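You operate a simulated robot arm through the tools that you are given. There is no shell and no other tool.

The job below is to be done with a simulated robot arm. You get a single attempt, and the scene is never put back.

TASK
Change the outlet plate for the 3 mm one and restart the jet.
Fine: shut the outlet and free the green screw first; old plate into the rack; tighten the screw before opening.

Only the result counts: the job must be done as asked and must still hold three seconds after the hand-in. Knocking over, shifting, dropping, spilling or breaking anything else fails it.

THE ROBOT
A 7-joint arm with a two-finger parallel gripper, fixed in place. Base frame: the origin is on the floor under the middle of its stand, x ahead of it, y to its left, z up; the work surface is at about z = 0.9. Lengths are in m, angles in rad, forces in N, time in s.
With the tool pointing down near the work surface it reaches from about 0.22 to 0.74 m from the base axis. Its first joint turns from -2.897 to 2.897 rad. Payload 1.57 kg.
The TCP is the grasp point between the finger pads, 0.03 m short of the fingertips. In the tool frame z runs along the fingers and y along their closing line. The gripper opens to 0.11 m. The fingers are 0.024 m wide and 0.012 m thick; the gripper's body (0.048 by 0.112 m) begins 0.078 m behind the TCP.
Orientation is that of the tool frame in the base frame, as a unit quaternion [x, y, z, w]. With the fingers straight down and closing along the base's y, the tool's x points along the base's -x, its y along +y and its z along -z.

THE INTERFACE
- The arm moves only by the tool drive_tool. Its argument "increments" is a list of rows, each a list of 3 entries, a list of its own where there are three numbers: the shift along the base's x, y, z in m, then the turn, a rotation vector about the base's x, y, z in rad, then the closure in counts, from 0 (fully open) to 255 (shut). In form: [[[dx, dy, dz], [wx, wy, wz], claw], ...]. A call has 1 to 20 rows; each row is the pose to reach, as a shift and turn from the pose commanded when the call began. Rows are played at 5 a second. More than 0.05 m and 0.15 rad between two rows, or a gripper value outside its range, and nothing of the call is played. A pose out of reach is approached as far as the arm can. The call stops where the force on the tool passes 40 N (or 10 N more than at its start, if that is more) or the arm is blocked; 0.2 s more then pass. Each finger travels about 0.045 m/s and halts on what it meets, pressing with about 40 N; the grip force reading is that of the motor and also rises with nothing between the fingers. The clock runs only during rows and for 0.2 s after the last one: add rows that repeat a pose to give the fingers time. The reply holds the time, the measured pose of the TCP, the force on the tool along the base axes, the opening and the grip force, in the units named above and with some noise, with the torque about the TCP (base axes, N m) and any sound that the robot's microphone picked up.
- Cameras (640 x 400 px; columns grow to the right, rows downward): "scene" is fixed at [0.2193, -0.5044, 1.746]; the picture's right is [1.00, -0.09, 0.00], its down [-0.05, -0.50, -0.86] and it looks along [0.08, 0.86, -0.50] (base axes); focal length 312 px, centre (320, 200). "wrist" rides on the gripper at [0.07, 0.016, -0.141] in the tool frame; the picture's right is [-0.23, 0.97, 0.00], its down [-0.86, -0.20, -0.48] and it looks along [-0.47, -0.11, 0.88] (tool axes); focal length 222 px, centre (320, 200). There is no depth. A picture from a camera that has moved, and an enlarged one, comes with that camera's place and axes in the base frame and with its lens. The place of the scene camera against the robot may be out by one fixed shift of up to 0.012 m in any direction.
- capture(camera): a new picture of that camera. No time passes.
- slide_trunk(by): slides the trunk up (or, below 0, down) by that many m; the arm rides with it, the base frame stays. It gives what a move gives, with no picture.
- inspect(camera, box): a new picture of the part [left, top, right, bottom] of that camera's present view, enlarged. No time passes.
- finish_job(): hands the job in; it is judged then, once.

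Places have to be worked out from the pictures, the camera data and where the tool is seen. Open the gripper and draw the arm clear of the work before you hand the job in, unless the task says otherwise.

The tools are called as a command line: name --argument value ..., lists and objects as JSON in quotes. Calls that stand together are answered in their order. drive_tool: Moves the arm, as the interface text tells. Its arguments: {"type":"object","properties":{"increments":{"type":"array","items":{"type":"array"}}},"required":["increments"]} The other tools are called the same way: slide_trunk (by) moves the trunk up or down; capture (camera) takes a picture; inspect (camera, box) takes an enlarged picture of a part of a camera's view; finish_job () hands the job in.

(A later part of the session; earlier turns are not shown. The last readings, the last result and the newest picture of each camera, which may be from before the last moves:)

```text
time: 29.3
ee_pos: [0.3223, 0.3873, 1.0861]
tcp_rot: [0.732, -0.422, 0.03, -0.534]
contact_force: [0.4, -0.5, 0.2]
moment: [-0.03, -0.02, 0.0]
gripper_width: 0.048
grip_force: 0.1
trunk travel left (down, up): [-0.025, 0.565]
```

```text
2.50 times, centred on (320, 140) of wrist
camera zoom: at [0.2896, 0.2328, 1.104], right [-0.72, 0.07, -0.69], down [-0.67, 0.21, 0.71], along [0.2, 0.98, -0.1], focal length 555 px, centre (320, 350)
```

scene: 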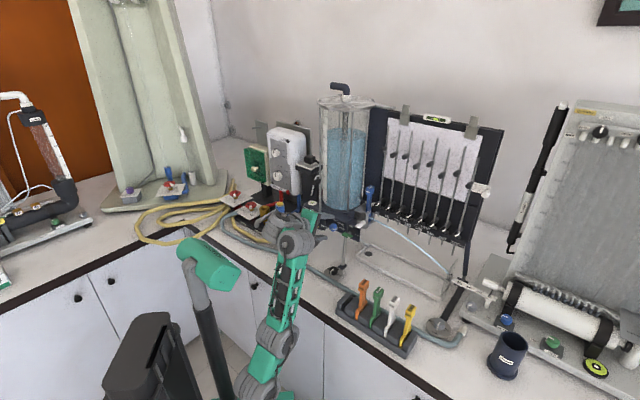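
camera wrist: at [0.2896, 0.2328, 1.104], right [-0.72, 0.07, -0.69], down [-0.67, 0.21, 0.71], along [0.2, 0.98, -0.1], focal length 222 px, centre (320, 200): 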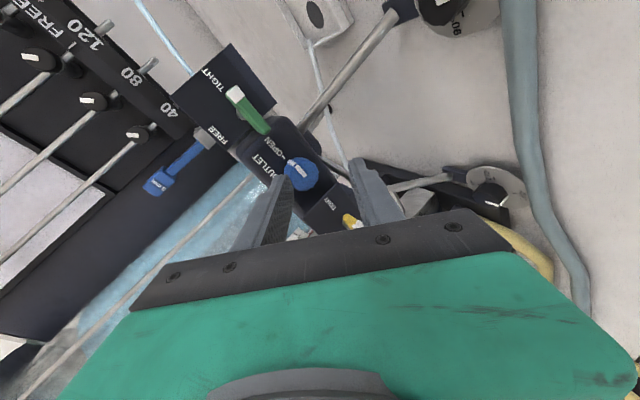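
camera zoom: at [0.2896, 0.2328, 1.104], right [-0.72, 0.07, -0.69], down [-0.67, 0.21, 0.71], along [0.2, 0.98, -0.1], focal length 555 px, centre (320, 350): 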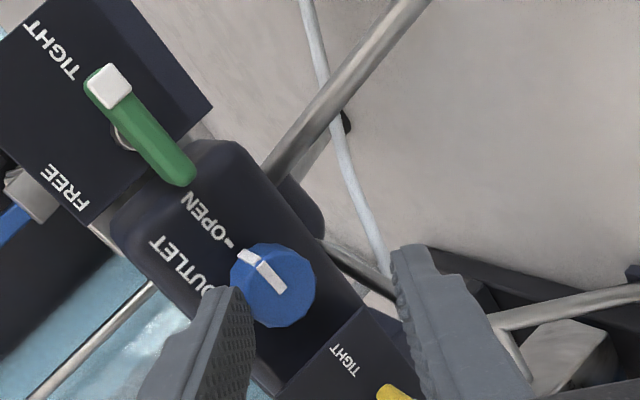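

The tool is now at the right height. I shift ~6 mm to the right and 3 mm up to centre on the knob axis, then advance along the block normal to straddle the knob.

drive_tool --increments '[[[0.004, -0.004, 0.003], [0, 0, 0], 144], [[0.004, -0.004, 0.003], [0, 0, 0], 144], [[0.011, 0.003, 0.003], [0, 0, 0], 144], [[0.018, 0.01, 0.003], [0, 0, 0], 144]]'

capture --camera "wrist"

inspect --camera "wrist" --box '[220, 60, 420, 220]'

```text
time: 30.3
ee_pos: [0.3415, 0.3971, 1.0877]
tcp_rot: [0.734, -0.421, 0.029, -0.532]
contact_force: [0.4, -0.3, -0.3]
moment: [-0.01, -0.01, 0.0]
gripper_width: 0.0481
grip_force: 0.0
trunk travel left (down, up): [-0.025, 0.565]
```

```text
taken
camera wrist: at [0.3074, 0.2431, 1.1071], right [-0.72, 0.07, -0.69], down [-0.67, 0.21, 0.71], along [0.2, 0.98, -0.1], focal length 222 px, centre (320, 200)
```

wrist: 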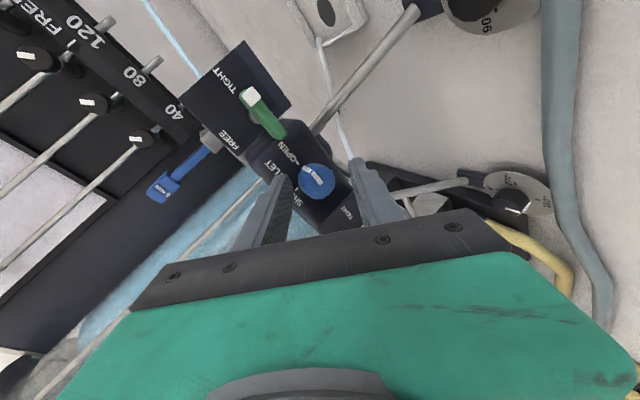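

```text
2.50 times, centred on (320, 140) of wrist
camera zoom: at [0.3074, 0.2431, 1.1071], right [-0.72, 0.07, -0.69], down [-0.67, 0.21, 0.71], along [0.2, 0.98, -0.1], focal length 555 px, centre (320, 350)
```

zoom: 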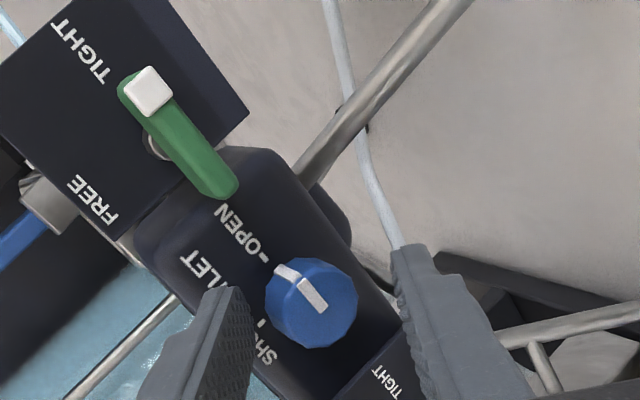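

Well centred. Advancing the last ~11 mm, then I'll check before closing.

drive_tool --increments '[[[0.004, 0.004, 0.001], [0, 0, 0], 144], [[0.0072, 0.008, 0.001], [0, 0, 0], 144], [[0.0072, 0.008, 0.001], [0, 0, 0], 144]]'

inspect --camera "wrist" --box '[220, 80, 420, 240]'

inspect --camera "scene" --box '[290, 180, 390, 260]'

```text
time: 31.0
ee_pos: [0.3451, 0.3998, 1.0917]
tcp_rot: [0.733, -0.42, 0.033, -0.535]
contact_force: [-14.7, -29.3, -14.6]
moment: [-0.04, 0.12, -0.47]
gripper_width: 0.0382
grip_force: 0.1
trunk travel left (down, up): [-0.025, 0.565]
stopped in row 3: the force on the tool passed its limit at 44 N (the readings are from after the stop); the commanded pose is now the measured one
```

```text
2.50 times, centred on (320, 160) of wrist
camera zoom: at [0.3115, 0.2457, 1.1108], right [-0.71, 0.07, -0.7], down [-0.68, 0.21, 0.71], along [0.2, 0.97, -0.1], focal length 555 px, centre (320, 300)
```

zoom: 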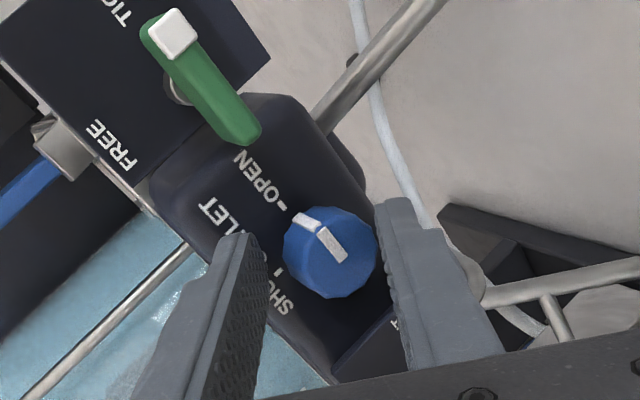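

```text
5.00 times, centred on (340, 220) of scene
camera zoom: at [0.2193, -0.5044, 1.746], right [1.0, -0.09, 0.0], down [-0.05, -0.5, -0.86], along [0.08, 0.86, -0.5], focal length 1559 px, centre (220, 100)
```

zoom: 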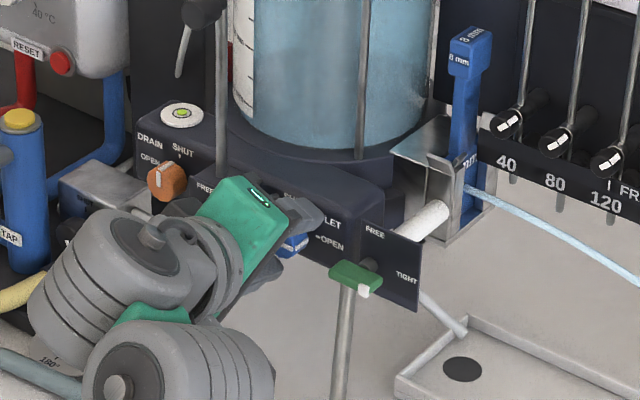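

The outer corner of the upper finger met the block face (force 44 N), so 28° pitch is too steep to get both fingers onto the knob. I back straight out, then will use the remaining trunk travel for a flatter ~17° pitch.

drive_tool --increments '[[[-0.007, -0.007, 0], [0, 0, 0], 144], [[-0.014, -0.014, 0], [0, 0, 0], 144], [[-0.028, -0.028, 0], [0, 0, 0], 144], [[-0.042, -0.042, 0.01], [0, 0, 0], 144]]'

slide_trunk --by -0.025

inspect --camera "scene" --box '[290, 160, 400, 260]'

```text
time: 32.0
ee_pos: [0.3051, 0.3623, 1.1]
tcp_rot: [0.734, -0.42, 0.031, -0.533]
contact_force: [0.6, -0.5, -0.4]
moment: [0.0, 0.03, 0.03]
gripper_width: 0.0476
grip_force: 0.0
trunk travel left (down, up): [-0.025, 0.565]
```

```text
time: 32.7
ee_pos: [0.3059, 0.3615, 1.0761]
tcp_rot: [0.734, -0.42, 0.031, -0.534]
contact_force: [-0.1, 0.1, 0.4]
moment: [0.02, 0.03, -0.03]
gripper_width: 0.0477
grip_force: 0.1
trunk travel left (down, up): [0.0, 0.59]
```

```text
4.00 times, centred on (345, 210) of scene
camera zoom: at [0.2193, -0.5044, 1.746], right [1.0, -0.09, 0.0], down [-0.05, -0.5, -0.86], along [0.08, 0.86, -0.5], focal length 1247 px, centre (220, 160)
```

zoom: 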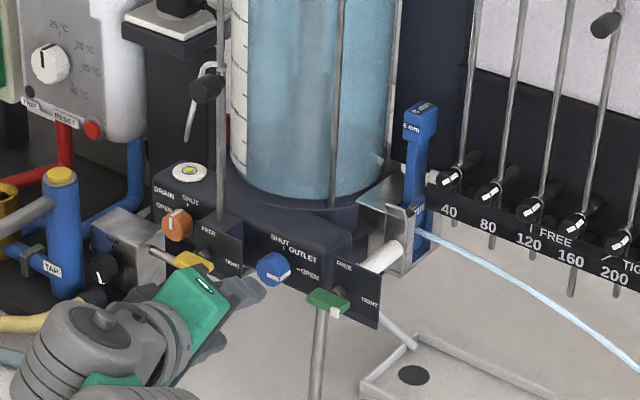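

Now testing a 16° pitch with straight (unrotated) roll at the lowest trunk position, still 5 cm short of the knob.

drive_tool --increments '[[[0.003, 0.005, 0.005], [-0.037, -0.109, -0.01], 144], [[0.006, 0.01, 0.01], [-0.074, -0.218, -0.02], 144], [[0.009, 0.016, 0.01], [-0.111, -0.328, -0.031], 144], [[0.0119, 0.0208, 0.0097], [-0.1475, -0.4367, -0.0408], 144], [[0.0119, 0.0208, 0.0097], [-0.1475, -0.4367, -0.0408], 144]]'

capture --camera "wrist"

capture --camera "scene"

```text
time: 33.9
ee_pos: [0.3163, 0.3818, 1.0868]
tcp_rot: [0.74, -0.306, 0.229, -0.554]
contact_force: [0.5, -0.9, 0.0]
moment: [0.0, 0.02, -0.01]
gripper_width: 0.048
grip_force: 0.1
trunk travel left (down, up): [0.0, 0.59]
```

```text
taken
camera wrist: at [0.2672, 0.232, 1.1106], right [-0.35, -0.03, -0.93], down [-0.89, 0.32, 0.33], along [0.29, 0.95, -0.14], focal length 222 px, centre (320, 200)
```

wrist: 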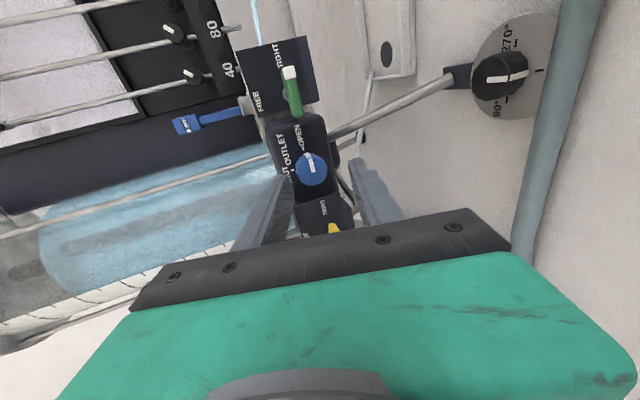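

```text
taken
```

scene: 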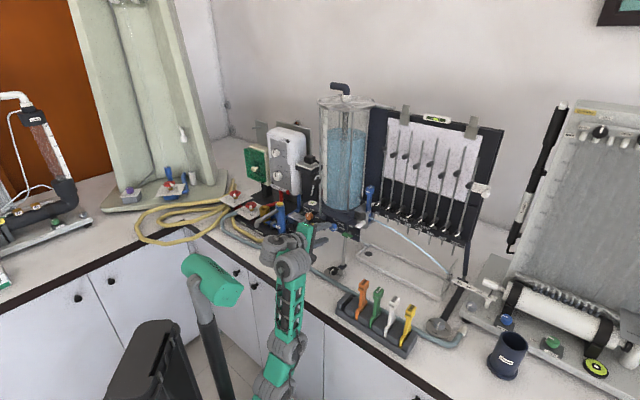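

The 16° pitch is reached exactly. Let me see whether it can go flatter still (to ~8°).

drive_tool --increments '[[[0, 0, 0], [0.05, -0.05, 0], 144], [[0, 0, 0], [0.099, -0.099, 0], 144], [[0, 0, 0], [0.099, -0.099, 0], 144]]'

```text
time: 34.7
ee_pos: [0.3158, 0.3812, 1.0869]
tcp_rot: [0.739, -0.306, 0.229, -0.554]
contact_force: [0.2, 0.2, 0.3]
moment: [0.03, 0.0, -0.02]
gripper_width: 0.0479
grip_force: 0.1
out of reach, approached as far as the arm can: row 1, 2, 3
trunk travel left (down, up): [0.0, 0.59]
```

This is the limit, but 16° suffices. Let me take a close look from here to refine the knob and block face positions before advancing.

inspect --camera "wrist" --box '[240, 90, 400, 250]'

inspect --camera "scene" --box '[280, 190, 370, 260]'

```text
2.50 times, centred on (320, 170) of wrist
camera zoom: at [0.2673, 0.232, 1.1106], right [-0.36, -0.03, -0.93], down [-0.89, 0.32, 0.33], along [0.29, 0.95, -0.14], focal length 555 px, centre (320, 275)
```

zoom: 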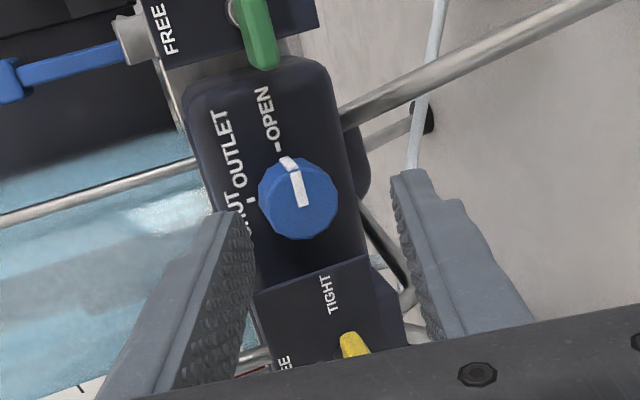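

```text
5.71 times, centred on (325, 225) of scene
camera zoom: at [0.2193, -0.5044, 1.746], right [1.0, -0.09, 0.0], down [-0.05, -0.5, -0.86], along [0.08, 0.86, -0.5], focal length 1781 px, centre (291, 57)
```

zoom: 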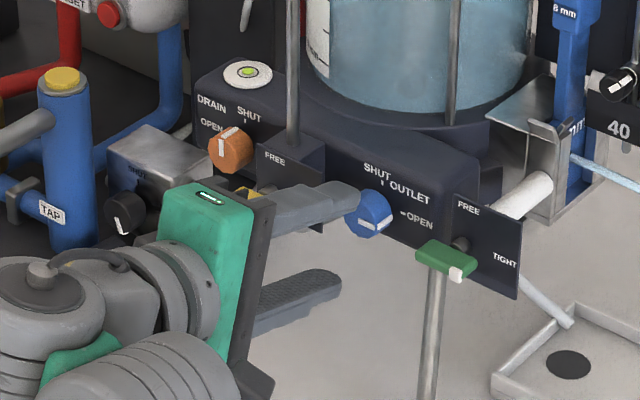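

Knob axis estimate: v≈-0.0465 (across), z≈1.078. I set a pre-grip with pitch 17.5°, rotated 24° clockwise about the knob axis, opening ~38 mm, still ~2 cm short.

drive_tool --increments '[[[0.0, 0.0, 0.0], [0.045, 0.103, 0.009], 144], [[0.0, 0.0, 0.0], [0.09, 0.206, 0.017], 160], [[0.0, 0.0, 0.0], [0.135, 0.309, 0.026], 167], [[0.004, 0.003, 0.0], [0.1807, 0.4119, 0.0349], 167], [[0.0138, 0.0101, -0.0002], [0.1807, 0.4119, 0.0349], 167], [[0.0138, 0.0101, -0.0002], [0.1807, 0.4119, 0.0349], 167]]'

inspect --camera "wrist" --box '[240, 90, 400, 250]'

```text
time: 36.1
ee_pos: [0.3287, 0.3911, 1.0878]
tcp_rot: [0.722, -0.419, 0.036, -0.55]
contact_force: [-8.5, -13.9, 2.5]
moment: [0.08, -0.07, -0.14]
gripper_width: 0.0342
grip_force: 0.0
trunk travel left (down, up): [0.0, 0.59]
```

```text
2.50 times, centred on (320, 170) of wrist
camera zoom: at [0.2925, 0.2359, 1.1016], right [-0.7, 0.1, -0.71], down [-0.68, 0.19, 0.7], along [0.21, 0.98, -0.07], focal length 555 px, centre (320, 275)
```

zoom: 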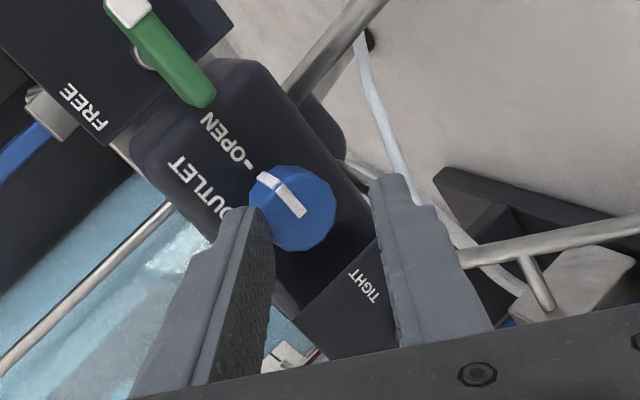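

The upper fingertip is touching the knob's front face, so the knob face is nearer (u≈0.5445, z≈1.079) than I thought. I back off 12 mm, open to 46 mm, and re-aim with the corrected numbers.

drive_tool --increments '[[[-0.0085, -0.0085, 0.001], [0, 0, 0], 167], [[-0.0085, -0.0085, 0.002], [0, 0, 0], 148], [[-0.0085, -0.0085, 0.002], [0, 0, 0], 148]]'

inspect --camera "wrist" --box '[240, 90, 400, 250]'

```text
time: 36.9
ee_pos: [0.3224, 0.3835, 1.0878]
tcp_rot: [0.724, -0.42, 0.035, -0.547]
contact_force: [0.0, -0.9, 0.1]
moment: [0.03, 0.03, 0.01]
gripper_width: 0.0461
grip_force: 0.0
trunk travel left (down, up): [0.0, 0.59]
```

```text
2.50 times, centred on (320, 170) of wrist
camera zoom: at [0.2864, 0.2294, 1.1016], right [-0.7, 0.1, -0.71], down [-0.68, 0.2, 0.7], along [0.21, 0.98, -0.07], focal length 555 px, centre (320, 275)
```

zoom: 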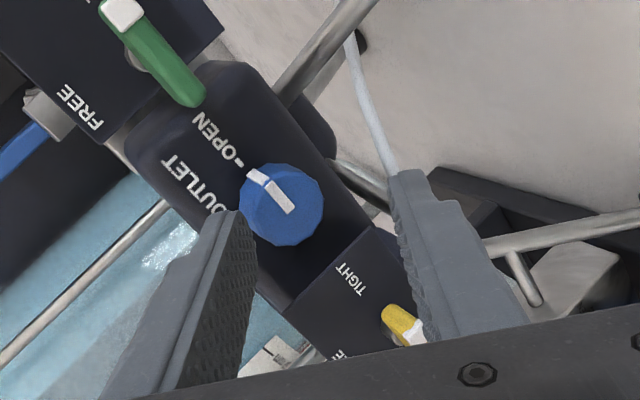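

I see the orientation is 26° off-axis, not 17.5° (the earlier limited command had not been stored), which explains the misfit. I correct the pitch by +8.5° about the rotated transverse axis, holding the TCP in place.

drive_tool --increments '[[[0.0, 0.0, 0.0], [0.048, -0.048, -0.03], 148], [[0.0005, -0.0005, -0.0005], [0.0959, -0.0959, -0.0604], 148], [[0.0005, -0.0005, -0.0005], [0.0959, -0.0959, -0.0604], 148]]'

inspect --camera "wrist" --box '[240, 90, 400, 250]'

```text
time: 37.7
ee_pos: [0.3242, 0.3874, 1.0926]
tcp_rot: [0.681, -0.417, 0.066, -0.599]
contact_force: [0.5, 0.0, -0.3]
moment: [-0.01, 0.02, -0.04]
gripper_width: 0.0462
grip_force: 0.1
out of reach, approached as far as the arm can: row 2, 3
trunk travel left (down, up): [0.0, 0.59]
```

```text
2.50 times, centred on (320, 170) of wrist
camera zoom: at [0.2782, 0.234, 1.088], right [-0.62, 0.21, -0.76], down [-0.74, 0.18, 0.65], along [0.27, 0.96, 0.04], focal length 555 px, centre (320, 275)
```

zoom: 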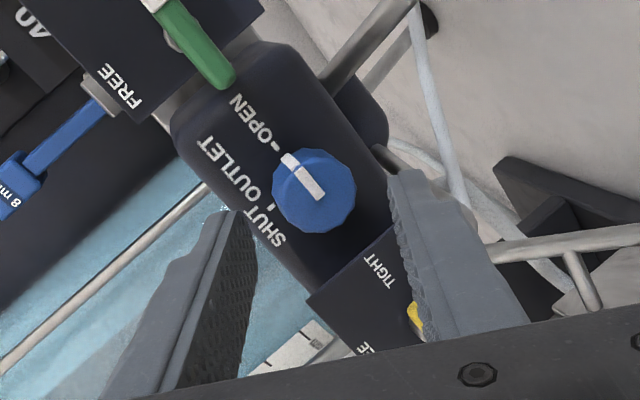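

Now the off-axis angle is 17°, rotated 24° clockwise as intended, and the knob sits nicely between the fingers. Advancing ~20 mm along the block normal.

drive_tool --increments '[[[0.005, 0.004, -0.001], [0, 0, 0], 148], [[0.01, 0.0085, -0.002], [0, 0, 0], 148], [[0.0154, 0.013, -0.003], [0, 0, 0], 148], [[0.0154, 0.013, -0.003], [0, 0, 0], 148]]'

inspect --camera "wrist" --box '[240, 90, 400, 250]'

inspect --camera "scene" --box '[280, 190, 370, 260]'

```text
time: 38.7
ee_pos: [0.3388, 0.3996, 1.0885]
tcp_rot: [0.681, -0.416, 0.066, -0.599]
contact_force: [-0.4, 0.6, -0.4]
moment: [0.01, -0.02, 0.01]
gripper_width: 0.0461
grip_force: 0.1
trunk travel left (down, up): [0.0, 0.59]
```

```text
2.50 times, centred on (320, 170) of wrist
camera zoom: at [0.294, 0.2468, 1.0845], right [-0.62, 0.21, -0.76], down [-0.74, 0.17, 0.65], along [0.27, 0.96, 0.05], focal length 555 px, centre (320, 275)
```

zoom: 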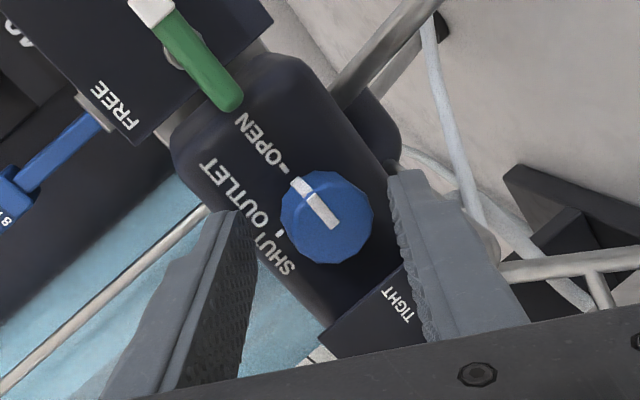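

```text
5.71 times, centred on (325, 225) of scene
camera zoom: at [0.2193, -0.5044, 1.746], right [1.0, -0.09, 0.0], down [-0.05, -0.5, -0.86], along [0.08, 0.86, -0.5], focal length 1781 px, centre (291, 57)
```

zoom: 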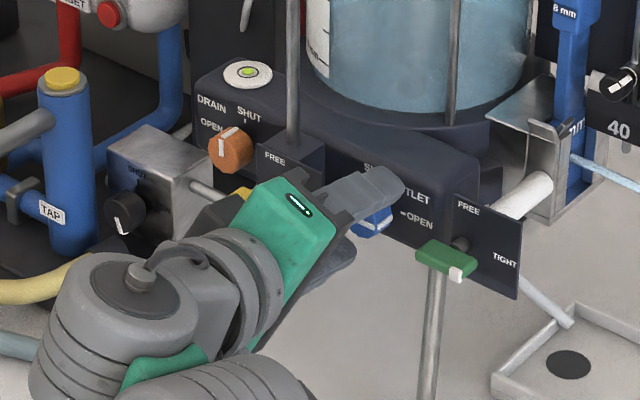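

No contact, knob centred. I go 3.5 mm deeper while narrowing, then close on the knob.

drive_tool --increments '[[[0.0, 0.0, 0.0], [0, 0, 0], 163], [[0.0025, 0.0025, 0.0], [0, 0, 0], 163], [[0.0025, 0.0025, 0.0], [0, 0, 0], 200], [[0.0025, 0.0025, 0.0], [0, 0, 0], 255], [[0.0025, 0.0025, 0.0], [0, 0, 0], 255], [[0.0025, 0.0025, 0.0], [0, 0, 0], 255]]'

inspect --camera "wrist" --box '[240, 90, 400, 250]'

```text
time: 40.0
ee_pos: [0.3405, 0.4036, 1.0854]
tcp_rot: [0.685, -0.412, 0.067, -0.596]
contact_force: [-20.4, -14.6, -29.1]
moment: [-0.51, 0.23, 0.46]
gripper_width: 0.0311
grip_force: 29.2
trunk travel left (down, up): [0.0, 0.59]
stopped in row 6: the force on the tool passed its limit at 43 N (the readings are from after the stop); the commanded pose is now the measured one
```

```text
2.50 times, centred on (320, 170) of wrist
camera zoom: at [0.2961, 0.2508, 1.0832], right [-0.62, 0.2, -0.76], down [-0.74, 0.18, 0.65], along [0.26, 0.96, 0.04], focal length 555 px, centre (320, 275)
```

zoom: 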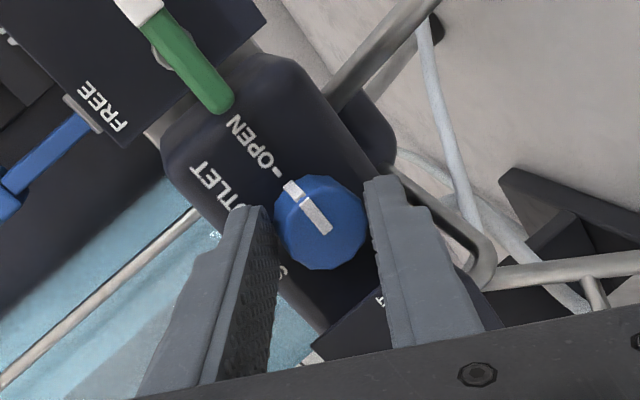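

Gripped (31 mm opening). I hold a moment to see how the residual force settles.

drive_tool --increments '[[[0.0, 0.0, 0.0], [0, 0, 0], 255]]'

```text
time: 40.5
ee_pos: [0.3416, 0.4041, 1.0869]
tcp_rot: [0.686, -0.413, 0.068, -0.596]
contact_force: [-21.6, -12.1, -22.3]
moment: [-0.51, 0.4, -0.24]
gripper_width: 0.0309
grip_force: 39.9
trunk travel left (down, up): [0.0, 0.59]
stopped in row 1: the force on the tool passed its limit at 50 N (the readings are from after the stop); the commanded pose is now the measured one
```

The tool is being pushed back and down ~33 N, so I ease 2 mm along that direction while keeping the grip.

drive_tool --increments '[[[-0.0015, -0.001, -0.002], [0, 0, 0], 255], [[-0.0015, -0.001, -0.002], [0, 0, 0], 255]]'

```text
time: 41.1
ee_pos: [0.3408, 0.4036, 1.086]
tcp_rot: [0.683, -0.413, 0.067, -0.598]
contact_force: [7.3, 18.1, 24.5]
moment: [0.78, -0.79, 0.06]
gripper_width: 0.0311
grip_force: 40.1
trunk travel left (down, up): [0.0, 0.59]
```

Equilibrium is ~1 mm back from that. I recentre and start turning the knob counter-clockwise about its axis, first 10°.

drive_tool --increments '[[[0.0005, 0.0005, 0.001], [0, 0, 0], 255], [[0.0001, 0.0009, 0.001], [-0.062, -0.062, 0], 255], [[-0.0003, 0.0013, 0.0012], [-0.1234, -0.1234, 0], 255], [[-0.0003, 0.0013, 0.0012], [-0.1234, -0.1234, 0], 255]]'

inspect --camera "wrist" --box '[240, 90, 400, 250]'

```text
time: 42.1
ee_pos: [0.3402, 0.403, 1.0866]
tcp_rot: [0.714, -0.372, 0.135, -0.578]
contact_force: [2.3, 9.6, 23.2]
moment: [0.77, -0.68, -0.04]
gripper_width: 0.0308
grip_force: 40.1
trunk travel left (down, up): [0.0, 0.59]
```

```text
2.50 times, centred on (320, 170) of wrist
camera zoom: at [0.2944, 0.2513, 1.0963], right [-0.52, 0.1, -0.85], down [-0.81, 0.25, 0.53], along [0.27, 0.96, -0.05], focal length 555 px, centre (320, 275)
```

zoom: 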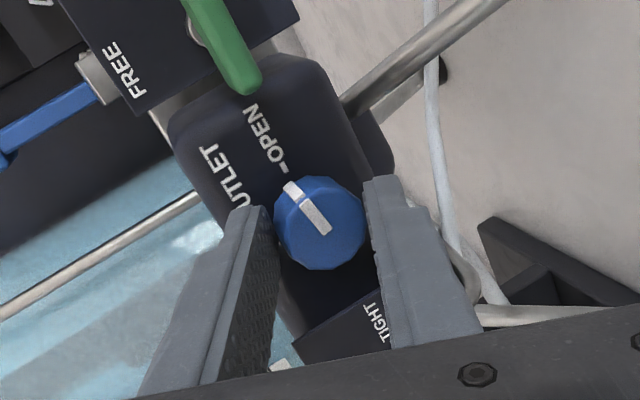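

The knob turns with the gripper (marker moving away from the OPEN tick). Continuing with another ~20°, easing up 1 mm.

drive_tool --increments '[[[-0.0004, 0.0004, 0.0008], [-0.062, -0.062, 0], 255], [[-0.0008, 0.0008, 0.0008], [-0.1234, -0.1234, 0], 255], [[-0.0012, 0.0012, 0.0006], [-0.185, -0.185, 0], 255], [[-0.0017, 0.0017, 0.0004], [-0.2468, -0.2468, 0], 255], [[-0.0017, 0.0017, 0.0004], [-0.2468, -0.2468, 0], 255]]'

inspect --camera "wrist" --box '[240, 90, 400, 250]'

```text
time: 42.6
ee_pos: [0.3324, 0.3912, 1.093]
tcp_rot: [0.731, -0.333, 0.188, -0.565]
contact_force: [14.4, 0.4, 63.5]
moment: [1.69, -1.21, 0.1]
gripper_width: 0.0177
grip_force: 32.1
out of reach, approached as far as the arm can: row 2
trunk travel left (down, up): [0.0, 0.59]
stopped in row 2: the force on the tool passed its limit at 73 N (the readings are from after the stop); the commanded pose is now the measured one
```

```text
2.50 times, centred on (320, 170) of wrist
camera zoom: at [0.2866, 0.2405, 1.11], right [-0.43, 0.03, -0.9], down [-0.86, 0.29, 0.42], along [0.27, 0.96, -0.1], focal length 555 px, centre (320, 275)
```

zoom: 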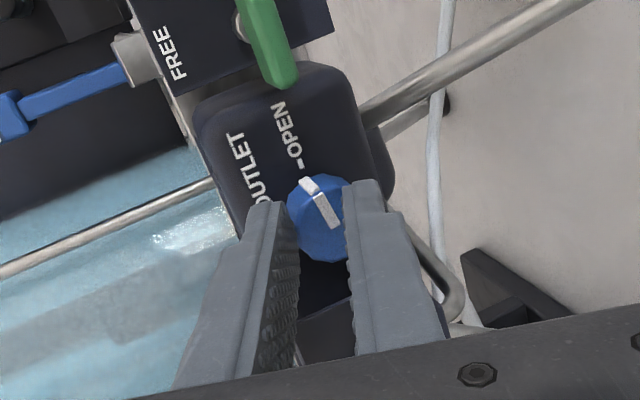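

The arm hit its reach limit mid-turn and slipped off the knob. I open the fingers and back off straight away.

drive_tool --increments '[[[0.0, 0.0, 0.0], [0, 0, 0], 200], [[-0.004, -0.004, 0.0], [0, 0, 0], 160], [[-0.01, -0.01, 0.0], [0, 0, 0], 140], [[-0.02, -0.02, 0.0], [0, 0, 0], 140]]'

capture --camera "wrist"

inspect --camera "wrist" --box '[230, 60, 390, 220]'

inspect --camera "scene" --box '[280, 160, 400, 260]'

```text
time: 43.6
ee_pos: [0.3175, 0.3782, 1.089]
tcp_rot: [0.734, -0.334, 0.189, -0.56]
contact_force: [0.2, 0.2, 0.1]
moment: [0.01, 0.02, 0.02]
gripper_width: 0.0496
grip_force: 0.0
out of reach, approached as far as the arm can: row 4
trunk travel left (down, up): [0.0, 0.59]
```

```text
taken
camera wrist: at [0.27, 0.2272, 1.1088], right [-0.43, 0.01, -0.9], down [-0.86, 0.3, 0.42], along [0.27, 0.95, -0.12], focal length 222 px, centre (320, 200)
```

wrist: 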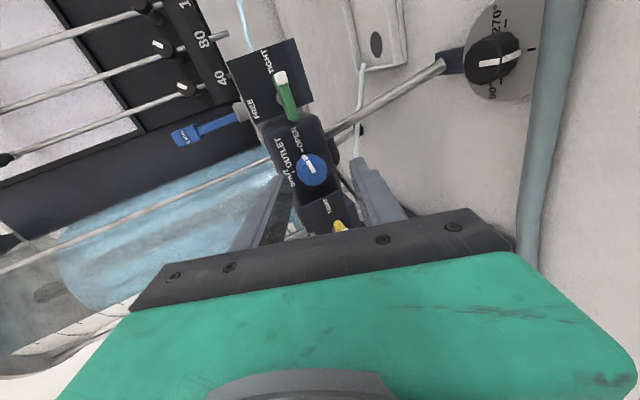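

```text
2.50 times, centred on (310, 140) of wrist
camera zoom: at [0.27, 0.2272, 1.1088], right [-0.43, 0.01, -0.9], down [-0.86, 0.3, 0.42], along [0.27, 0.95, -0.12], focal length 555 px, centre (345, 350)
```

zoom: 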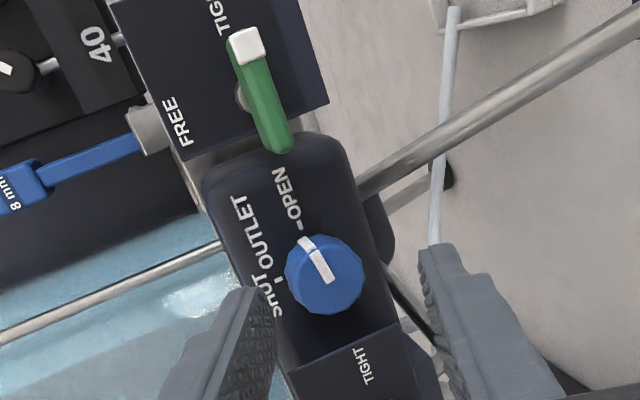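

```text
4.00 times, centred on (340, 210) of scene
camera zoom: at [0.2193, -0.5044, 1.746], right [1.0, -0.09, 0.0], down [-0.05, -0.5, -0.86], along [0.08, 0.86, -0.5], focal length 1247 px, centre (240, 160)
```

zoom: 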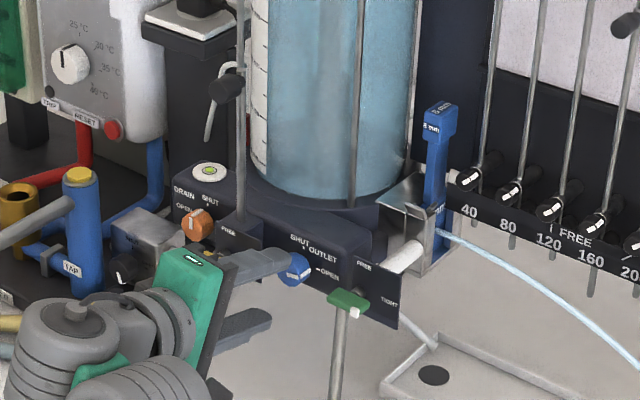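

The knob turned ~12° with the grip before slipping; the measured turning torque is small (~0.07 Nm). A gentler way: press the side of the closed fingers against the knob's right flank and roll it by moving upward. I raise the trunk 2.5 cm, pitch to 28°, close the gripper and stage right of the knob.

slide_trunk --by 0.025

drive_tool --increments '[[[-0.002, -0.004, 0.0], [-0.05, 0.015, 0], 180], [[0.0, -0.01, -0.006], [-0.1, 0.03, 0], 220], [[0.007, -0.016, -0.012], [-0.15, 0.045, 0], 255], [[0.012, -0.022, -0.018], [-0.2, 0.06, 0], 255], [[0.0155, -0.0254, -0.024], [-0.2, 0.06, 0], 255], [[0.0155, -0.0254, -0.024], [-0.2, 0.06, 0], 255]]'

capture --camera "wrist"

inspect --camera "wrist" --box '[240, 90, 400, 250]'

```text
time: 44.4
ee_pos: [0.3174, 0.3777, 1.1147]
tcp_rot: [0.735, -0.333, 0.189, -0.56]
contact_force: [0.0, -0.4, -0.6]
moment: [-0.01, 0.05, -0.01]
gripper_width: 0.0498
grip_force: 0.1
trunk travel left (down, up): [-0.025, 0.565]
```

```text
time: 45.8
ee_pos: [0.3316, 0.3523, 1.0906]
tcp_rot: [0.792, -0.33, 0.199, -0.473]
contact_force: [0.1, 0.9, 0.2]
moment: [0.01, 0.01, -0.04]
gripper_width: 0.0
grip_force: 21.6
trunk travel left (down, up): [-0.025, 0.565]
```

```text
taken
camera wrist: at [0.2875, 0.2087, 1.1422], right [-0.48, -0.16, -0.86], down [-0.84, 0.38, 0.4], along [0.26, 0.91, -0.32], focal length 222 px, centre (320, 200)
```

wrist: 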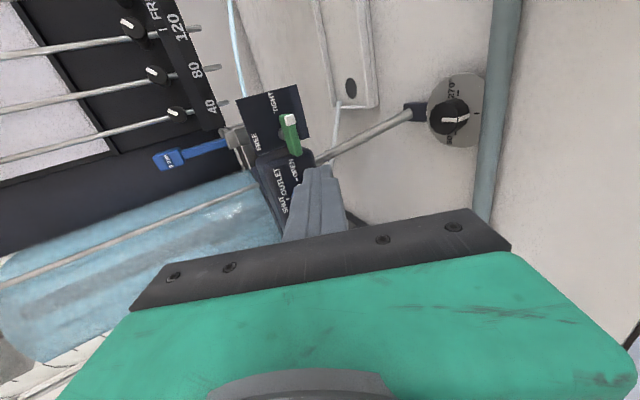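

```text
2.50 times, centred on (320, 170) of wrist
camera zoom: at [0.2875, 0.2087, 1.1422], right [-0.48, -0.16, -0.86], down [-0.84, 0.38, 0.4], along [0.26, 0.91, -0.32], focal length 555 px, centre (320, 275)
```

zoom: 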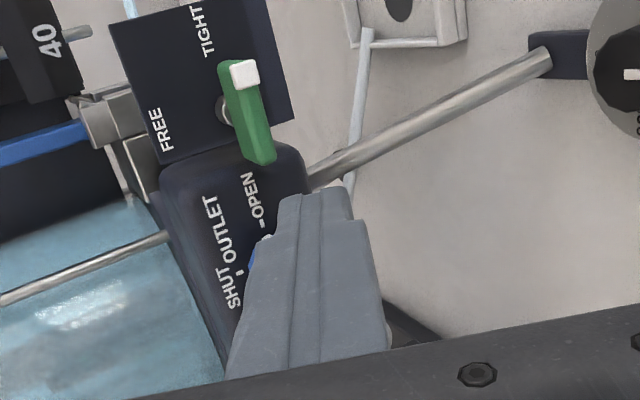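

The closed fingers are staged right of the knob, clear of the green bar. I move in alongside the knob (tip short of the block face), leaving ~5 mm gaps either side.

drive_tool --increments '[[[0.008, 0.008, -0.003], [0, 0, 0], 255], [[0.016, 0.016, -0.006], [0, 0, 0], 255], [[0.024, 0.024, -0.0087], [0, 0, 0], 255], [[0.0323, 0.032, -0.0087], [0, 0, 0], 255], [[0.0323, 0.032, -0.0087], [0, 0, 0], 255]]'

inspect --camera "wrist" --box '[240, 90, 400, 250]'

inspect --camera "scene" --box '[280, 190, 370, 260]'

```text
time: 47.0
ee_pos: [0.3635, 0.3857, 1.0805]
tcp_rot: [0.792, -0.329, 0.199, -0.474]
contact_force: [0.8, 0.0, -0.1]
moment: [0.02, 0.04, -0.02]
gripper_width: 0.0
grip_force: 21.4
trunk travel left (down, up): [-0.025, 0.565]
```

```text
2.50 times, centred on (320, 170) of wrist
camera zoom: at [0.3196, 0.241, 1.1332], right [-0.48, -0.16, -0.86], down [-0.84, 0.38, 0.4], along [0.26, 0.91, -0.32], focal length 555 px, centre (320, 275)
```

zoom: 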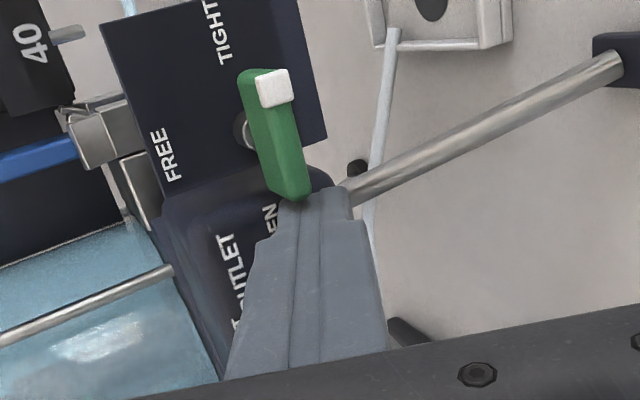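

```text
5.71 times, centred on (325, 225) of scene
camera zoom: at [0.2193, -0.5044, 1.746], right [1.0, -0.09, 0.0], down [-0.05, -0.5, -0.86], along [0.08, 0.86, -0.5], focal length 1781 px, centre (291, 57)
```

zoom: 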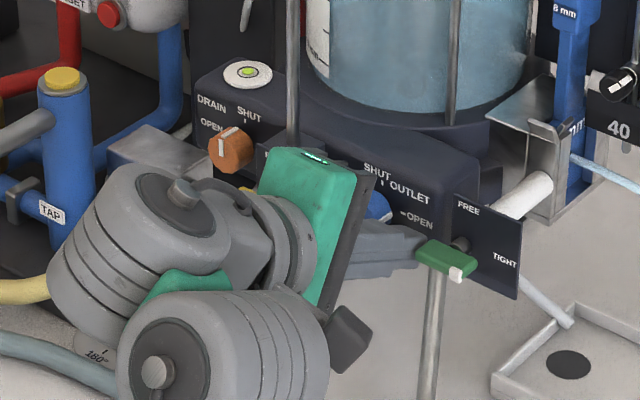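

In position with no contact. Now pressing left against the knob's right flank in small steps.

drive_tool --increments '[[[-0.0014, 0.0014, 0], [0, 0, 0], 255], [[-0.0028, 0.0028, 0], [0, 0, 0], 255], [[-0.0028, 0.0028, 0], [0, 0, 0], 255]]'

```text
time: 47.8
ee_pos: [0.3617, 0.3874, 1.0813]
tcp_rot: [0.792, -0.33, 0.2, -0.474]
contact_force: [0.3, 0.1, 0.4]
moment: [-0.01, 0.04, 0.02]
gripper_width: 0.0
grip_force: 20.7
trunk travel left (down, up): [-0.025, 0.565]
```

No contact yet; continuing left.

drive_tool --increments '[[[-0.0014, 0.0014, 0], [0, 0, 0], 255], [[-0.0028, 0.0028, 0], [0, 0, 0], 255], [[-0.0028, 0.0028, 0], [0, 0, 0], 255]]'

```text
time: 48.6
ee_pos: [0.3583, 0.3906, 1.0813]
tcp_rot: [0.792, -0.33, 0.199, -0.473]
contact_force: [0.3, 0.7, 0.7]
moment: [-0.02, -0.04, 0.03]
gripper_width: 0.0
grip_force: 21.1
trunk travel left (down, up): [-0.025, 0.565]
```

drive_tool --increments '[[[-0.001, 0.001, 0], [0, 0, 0], 255], [[-0.002, 0.002, 0], [0, 0, 0], 255], [[-0.002, 0.002, 0], [0, 0, 0], 255]]'

inspect --camera "scene" --box '[300, 200, 360, 245]'

```text
time: 49.4
ee_pos: [0.359, 0.3911, 1.0816]
tcp_rot: [0.792, -0.331, 0.199, -0.473]
contact_force: [10.5, -10.0, -1.8]
moment: [0.09, -0.23, -0.23]
gripper_width: 0.0
grip_force: 21.6
trunk travel left (down, up): [-0.025, 0.565]
```

```text
8.89 times, centred on (330, 222) of scene
camera zoom: at [0.2193, -0.5044, 1.746], right [1.0, -0.09, 0.0], down [-0.05, -0.5, -0.86], along [0.08, 0.86, -0.5], focal length 2771 px, centre (231, 0)
```

zoom: 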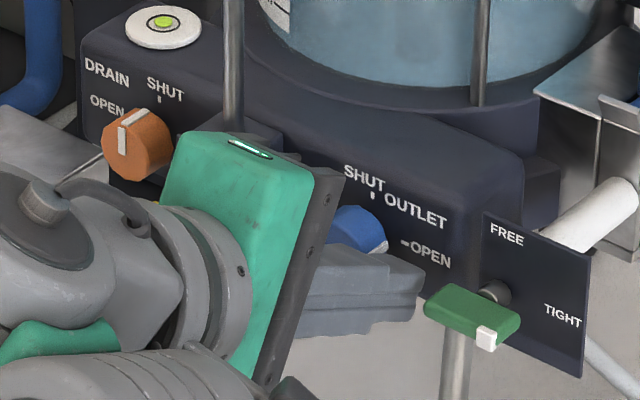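

Contact at ~14 N on the flank. Now roll the knob: move up 11 mm while keeping the side pressure.

drive_tool --increments '[[[-0.0004, 0.0004, 0.0], [0, 0, 0], 255], [[-0.0004, 0.0004, 0.003], [0, 0, 0], 255], [[-0.0004, 0.0004, 0.006], [0, 0, 0], 255], [[-0.0004, 0.0004, 0.009], [0, 0, 0], 255], [[-0.0004, 0.0004, 0.011], [0, 0, 0], 255]]'

inspect --camera "scene" --box '[300, 200, 360, 245]'

```text
time: 50.6
ee_pos: [0.358, 0.3905, 1.0913]
tcp_rot: [0.792, -0.33, 0.198, -0.473]
contact_force: [19.4, -20.4, -5.4]
moment: [-0.61, -0.06, -0.65]
gripper_width: 0.0
grip_force: 20.8
trunk travel left (down, up): [-0.025, 0.565]
```

```text
8.89 times, centred on (330, 222) of scene
camera zoom: at [0.2193, -0.5044, 1.746], right [1.0, -0.09, 0.0], down [-0.05, -0.5, -0.86], along [0.08, 0.86, -0.5], focal length 2771 px, centre (231, 0)
```

zoom: 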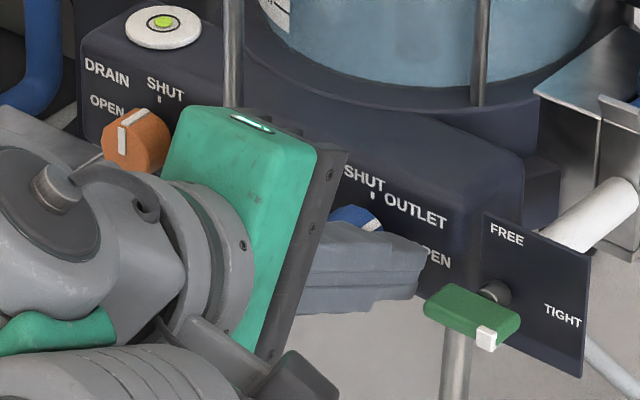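

Works: the marker has moved up from OPEN toward SHUT. I continue upward another 10 mm, easing the side pressure slightly.

drive_tool --increments '[[[0.0003, -0.0003, 0.003], [0, 0, 0], 255], [[0.0003, -0.0003, 0.006], [0, 0, 0], 255], [[0.0003, -0.0003, 0.009], [0, 0, 0], 255]]'

inspect --camera "scene" --box '[300, 200, 360, 245]'

```text
time: 51.4
ee_pos: [0.3583, 0.3911, 1.1003]
tcp_rot: [0.792, -0.33, 0.198, -0.473]
contact_force: [15.1, -12.1, -1.7]
moment: [-0.34, -0.31, -0.38]
gripper_width: 0.0001
grip_force: 21.5
trunk travel left (down, up): [-0.025, 0.565]
```

```text
8.89 times, centred on (330, 222) of scene
camera zoom: at [0.2193, -0.5044, 1.746], right [1.0, -0.09, 0.0], down [-0.05, -0.5, -0.86], along [0.08, 0.86, -0.5], focal length 2771 px, centre (231, 0)
```

zoom: 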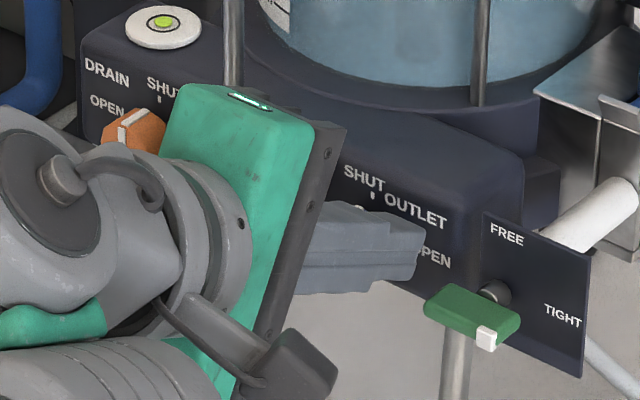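

I ease right off the knob, back out, and look at the marker position.

drive_tool --increments '[[[0.0035, -0.0035, 0.0], [0, 0, 0], 255], [[-0.005, -0.012, 0.0], [0, 0, 0], 255], [[-0.025, -0.032, 0.0], [0, 0, 0], 255], [[-0.04, -0.04, -0.01], [0, 0, 0], 255], [[-0.05, -0.04, -0.03], [0, 0, 0], 255]]'

inspect --camera "scene" --box '[290, 170, 400, 250]'

capture --camera "wrist"

```text
time: 52.6
ee_pos: [0.3069, 0.3503, 1.0712]
tcp_rot: [0.792, -0.329, 0.199, -0.475]
contact_force: [0.0, 0.8, -1.8]
moment: [0.02, 0.02, -0.01]
gripper_width: 0.0
grip_force: 20.9
trunk travel left (down, up): [-0.025, 0.565]
```

```text
5.00 times, centred on (345, 210) of scene
camera zoom: at [0.2193, -0.5044, 1.746], right [1.0, -0.09, 0.0], down [-0.05, -0.5, -0.86], along [0.08, 0.86, -0.5], focal length 1559 px, centre (195, 150)
```

zoom: 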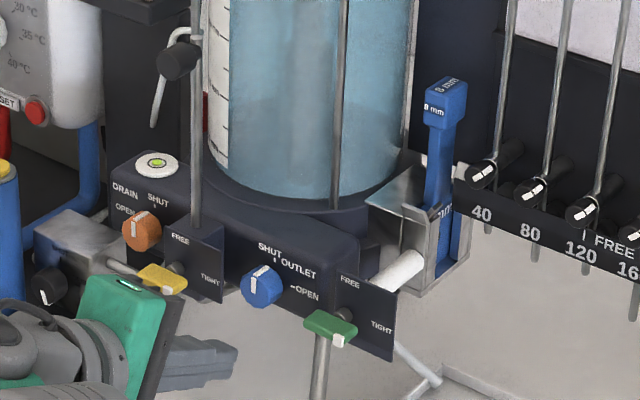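

```text
taken
camera wrist: at [0.2611, 0.2074, 1.1238], right [-0.48, -0.16, -0.86], down [-0.84, 0.38, 0.4], along [0.26, 0.91, -0.32], focal length 222 px, centre (320, 200)
```

wrist: 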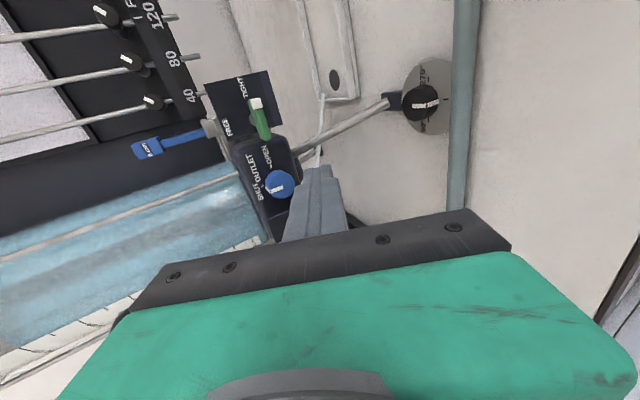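

The jet has stopped. Zooming to check the blue marker's alignment with SHUT.

inspect --camera "scene" --box '[325, 205, 375, 245]'

inspect --camera "wrist" --box '[190, 60, 330, 240]'

```text
10.00 times, centred on (350, 225) of scene
camera zoom: at [0.2193, -0.5044, 1.746], right [1.0, -0.09, 0.0], down [-0.05, -0.5, -0.86], along [0.08, 0.86, -0.5], focal length 3117 px, centre (20, -50)
```

zoom: 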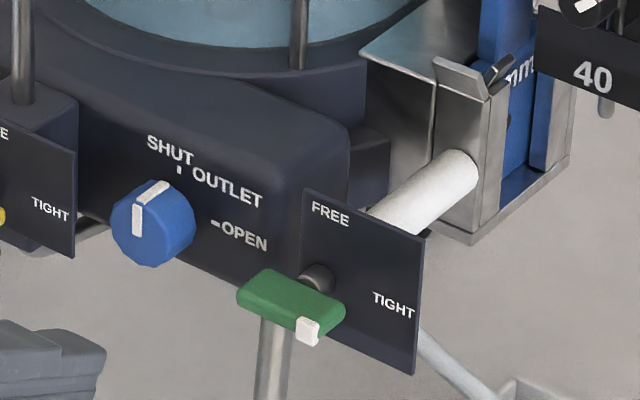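

```text
2.22 times, centred on (260, 150) of wrist
camera zoom: at [0.2611, 0.2074, 1.1238], right [-0.48, -0.16, -0.86], down [-0.84, 0.38, 0.4], along [0.26, 0.91, -0.32], focal length 494 px, centre (453, 311)
```

zoom: 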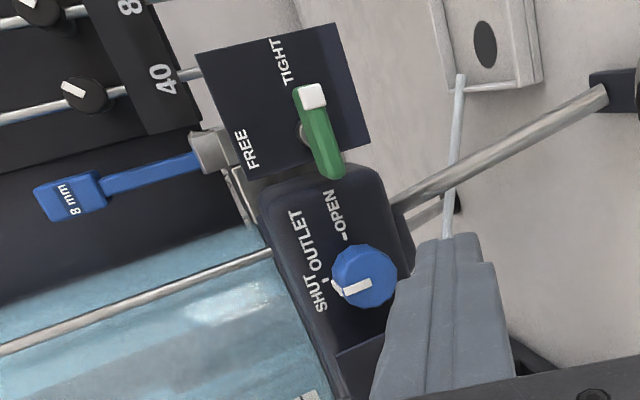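

The outlet is shut: marker vertical at SHUT. Next the green bar (centre ≈ v 0.020, z 1.079, half-length ~16 mm): I'll push its left half down from above with the closed fingertips. First I stage above the bar's left end.

drive_tool --increments '[[[0.008, -0.006, 0.02], [0, 0, 0], 255], [[0.0245, -0.0193, 0.041], [0, 0, 0], 255], [[0.0245, -0.0193, 0.041], [0, 0, 0], 255], [[0.036, -0.008, 0.041], [0, 0, 0], 255], [[0.047, 0.003, 0.041], [0, 0, 0], 255], [[0.0577, 0.0139, 0.041], [0, 0, 0], 255], [[0.0577, 0.0139, 0.041], [0, 0, 0], 255]]'

inspect --camera "wrist" --box '[220, 50, 400, 230]'

inspect --camera "scene" --box '[310, 195, 370, 245]'

```text
time: 54.2
ee_pos: [0.3647, 0.3673, 1.1121]
tcp_rot: [0.791, -0.33, 0.199, -0.475]
contact_force: [0.4, 0.2, -0.5]
moment: [0.04, -0.02, 0.0]
gripper_width: 0.0005
grip_force: 20.8
trunk travel left (down, up): [-0.025, 0.565]
```

```text
2.22 times, centred on (310, 140) of wrist
camera zoom: at [0.3193, 0.2224, 1.1644], right [-0.48, -0.16, -0.86], down [-0.84, 0.38, 0.4], along [0.26, 0.91, -0.32], focal length 494 px, centre (342, 333)
```

zoom: 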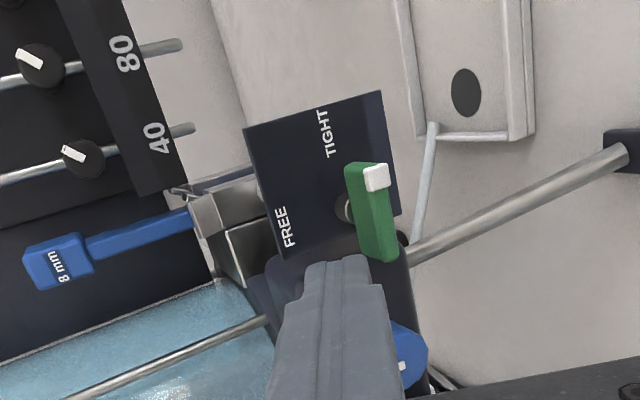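

```text
8.00 times, centred on (340, 220) of scene
camera zoom: at [0.2193, -0.5044, 1.746], right [1.0, -0.09, 0.0], down [-0.05, -0.5, -0.86], along [0.08, 0.86, -0.5], focal length 2494 px, centre (160, 40)
```

zoom: 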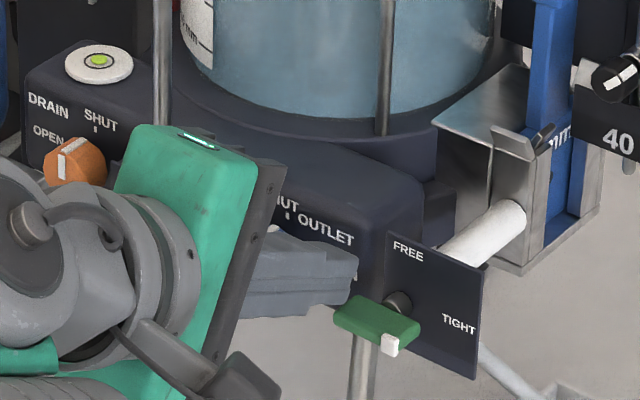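

Refined: bar spans v≈0.006–0.035, front at u≈0.534, top at z≈1.086. I go a bit deeper and to the right so the fingertip overlaps the bar's left half, then press down for the first ~25° of rotation.

drive_tool --increments '[[[0.0081, 0.0032, 0.0], [0, 0, 0], 255], [[0.0081, 0.0032, 0.0], [0, 0, 0], 255], [[0.0079, 0.0034, -0.003], [0, 0, 0], 255], [[0.0072, 0.0041, -0.0065], [0, 0, 0], 255], [[0.0072, 0.0041, -0.0085], [0, 0, 0], 255]]'

inspect --camera "wrist" --box '[220, 50, 400, 230]'

inspect --camera "scene" --box '[310, 195, 370, 245]'

```text
time: 55.4
ee_pos: [0.3708, 0.37, 1.105]
tcp_rot: [0.792, -0.329, 0.198, -0.474]
contact_force: [0.6, 4.3, 5.5]
moment: [0.16, -0.12, 0.11]
gripper_width: 0.0
grip_force: 21.7
trunk travel left (down, up): [-0.025, 0.565]
```

```text
2.22 times, centred on (310, 140) of wrist
camera zoom: at [0.3264, 0.2267, 1.1561], right [-0.48, -0.16, -0.86], down [-0.84, 0.38, 0.4], along [0.26, 0.91, -0.32], focal length 494 px, centre (342, 333)
```

zoom: 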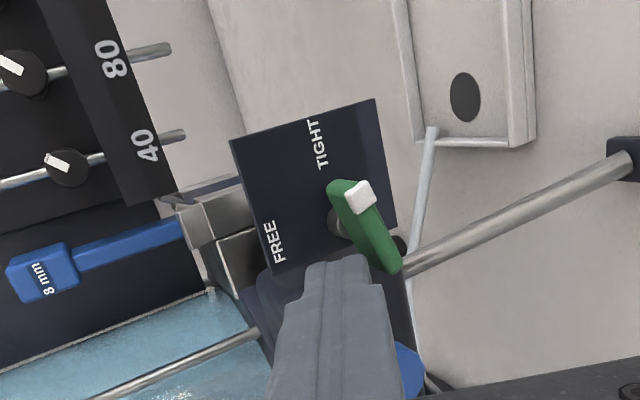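

```text
8.00 times, centred on (340, 220) of scene
camera zoom: at [0.2193, -0.5044, 1.746], right [1.0, -0.09, 0.0], down [-0.05, -0.5, -0.86], along [0.08, 0.86, -0.5], focal length 2494 px, centre (160, 40)
```

zoom: 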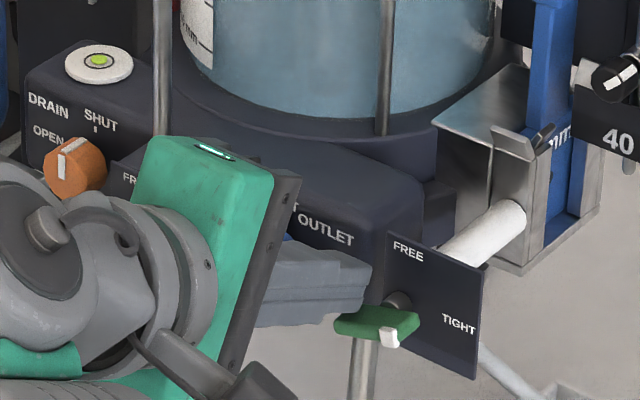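

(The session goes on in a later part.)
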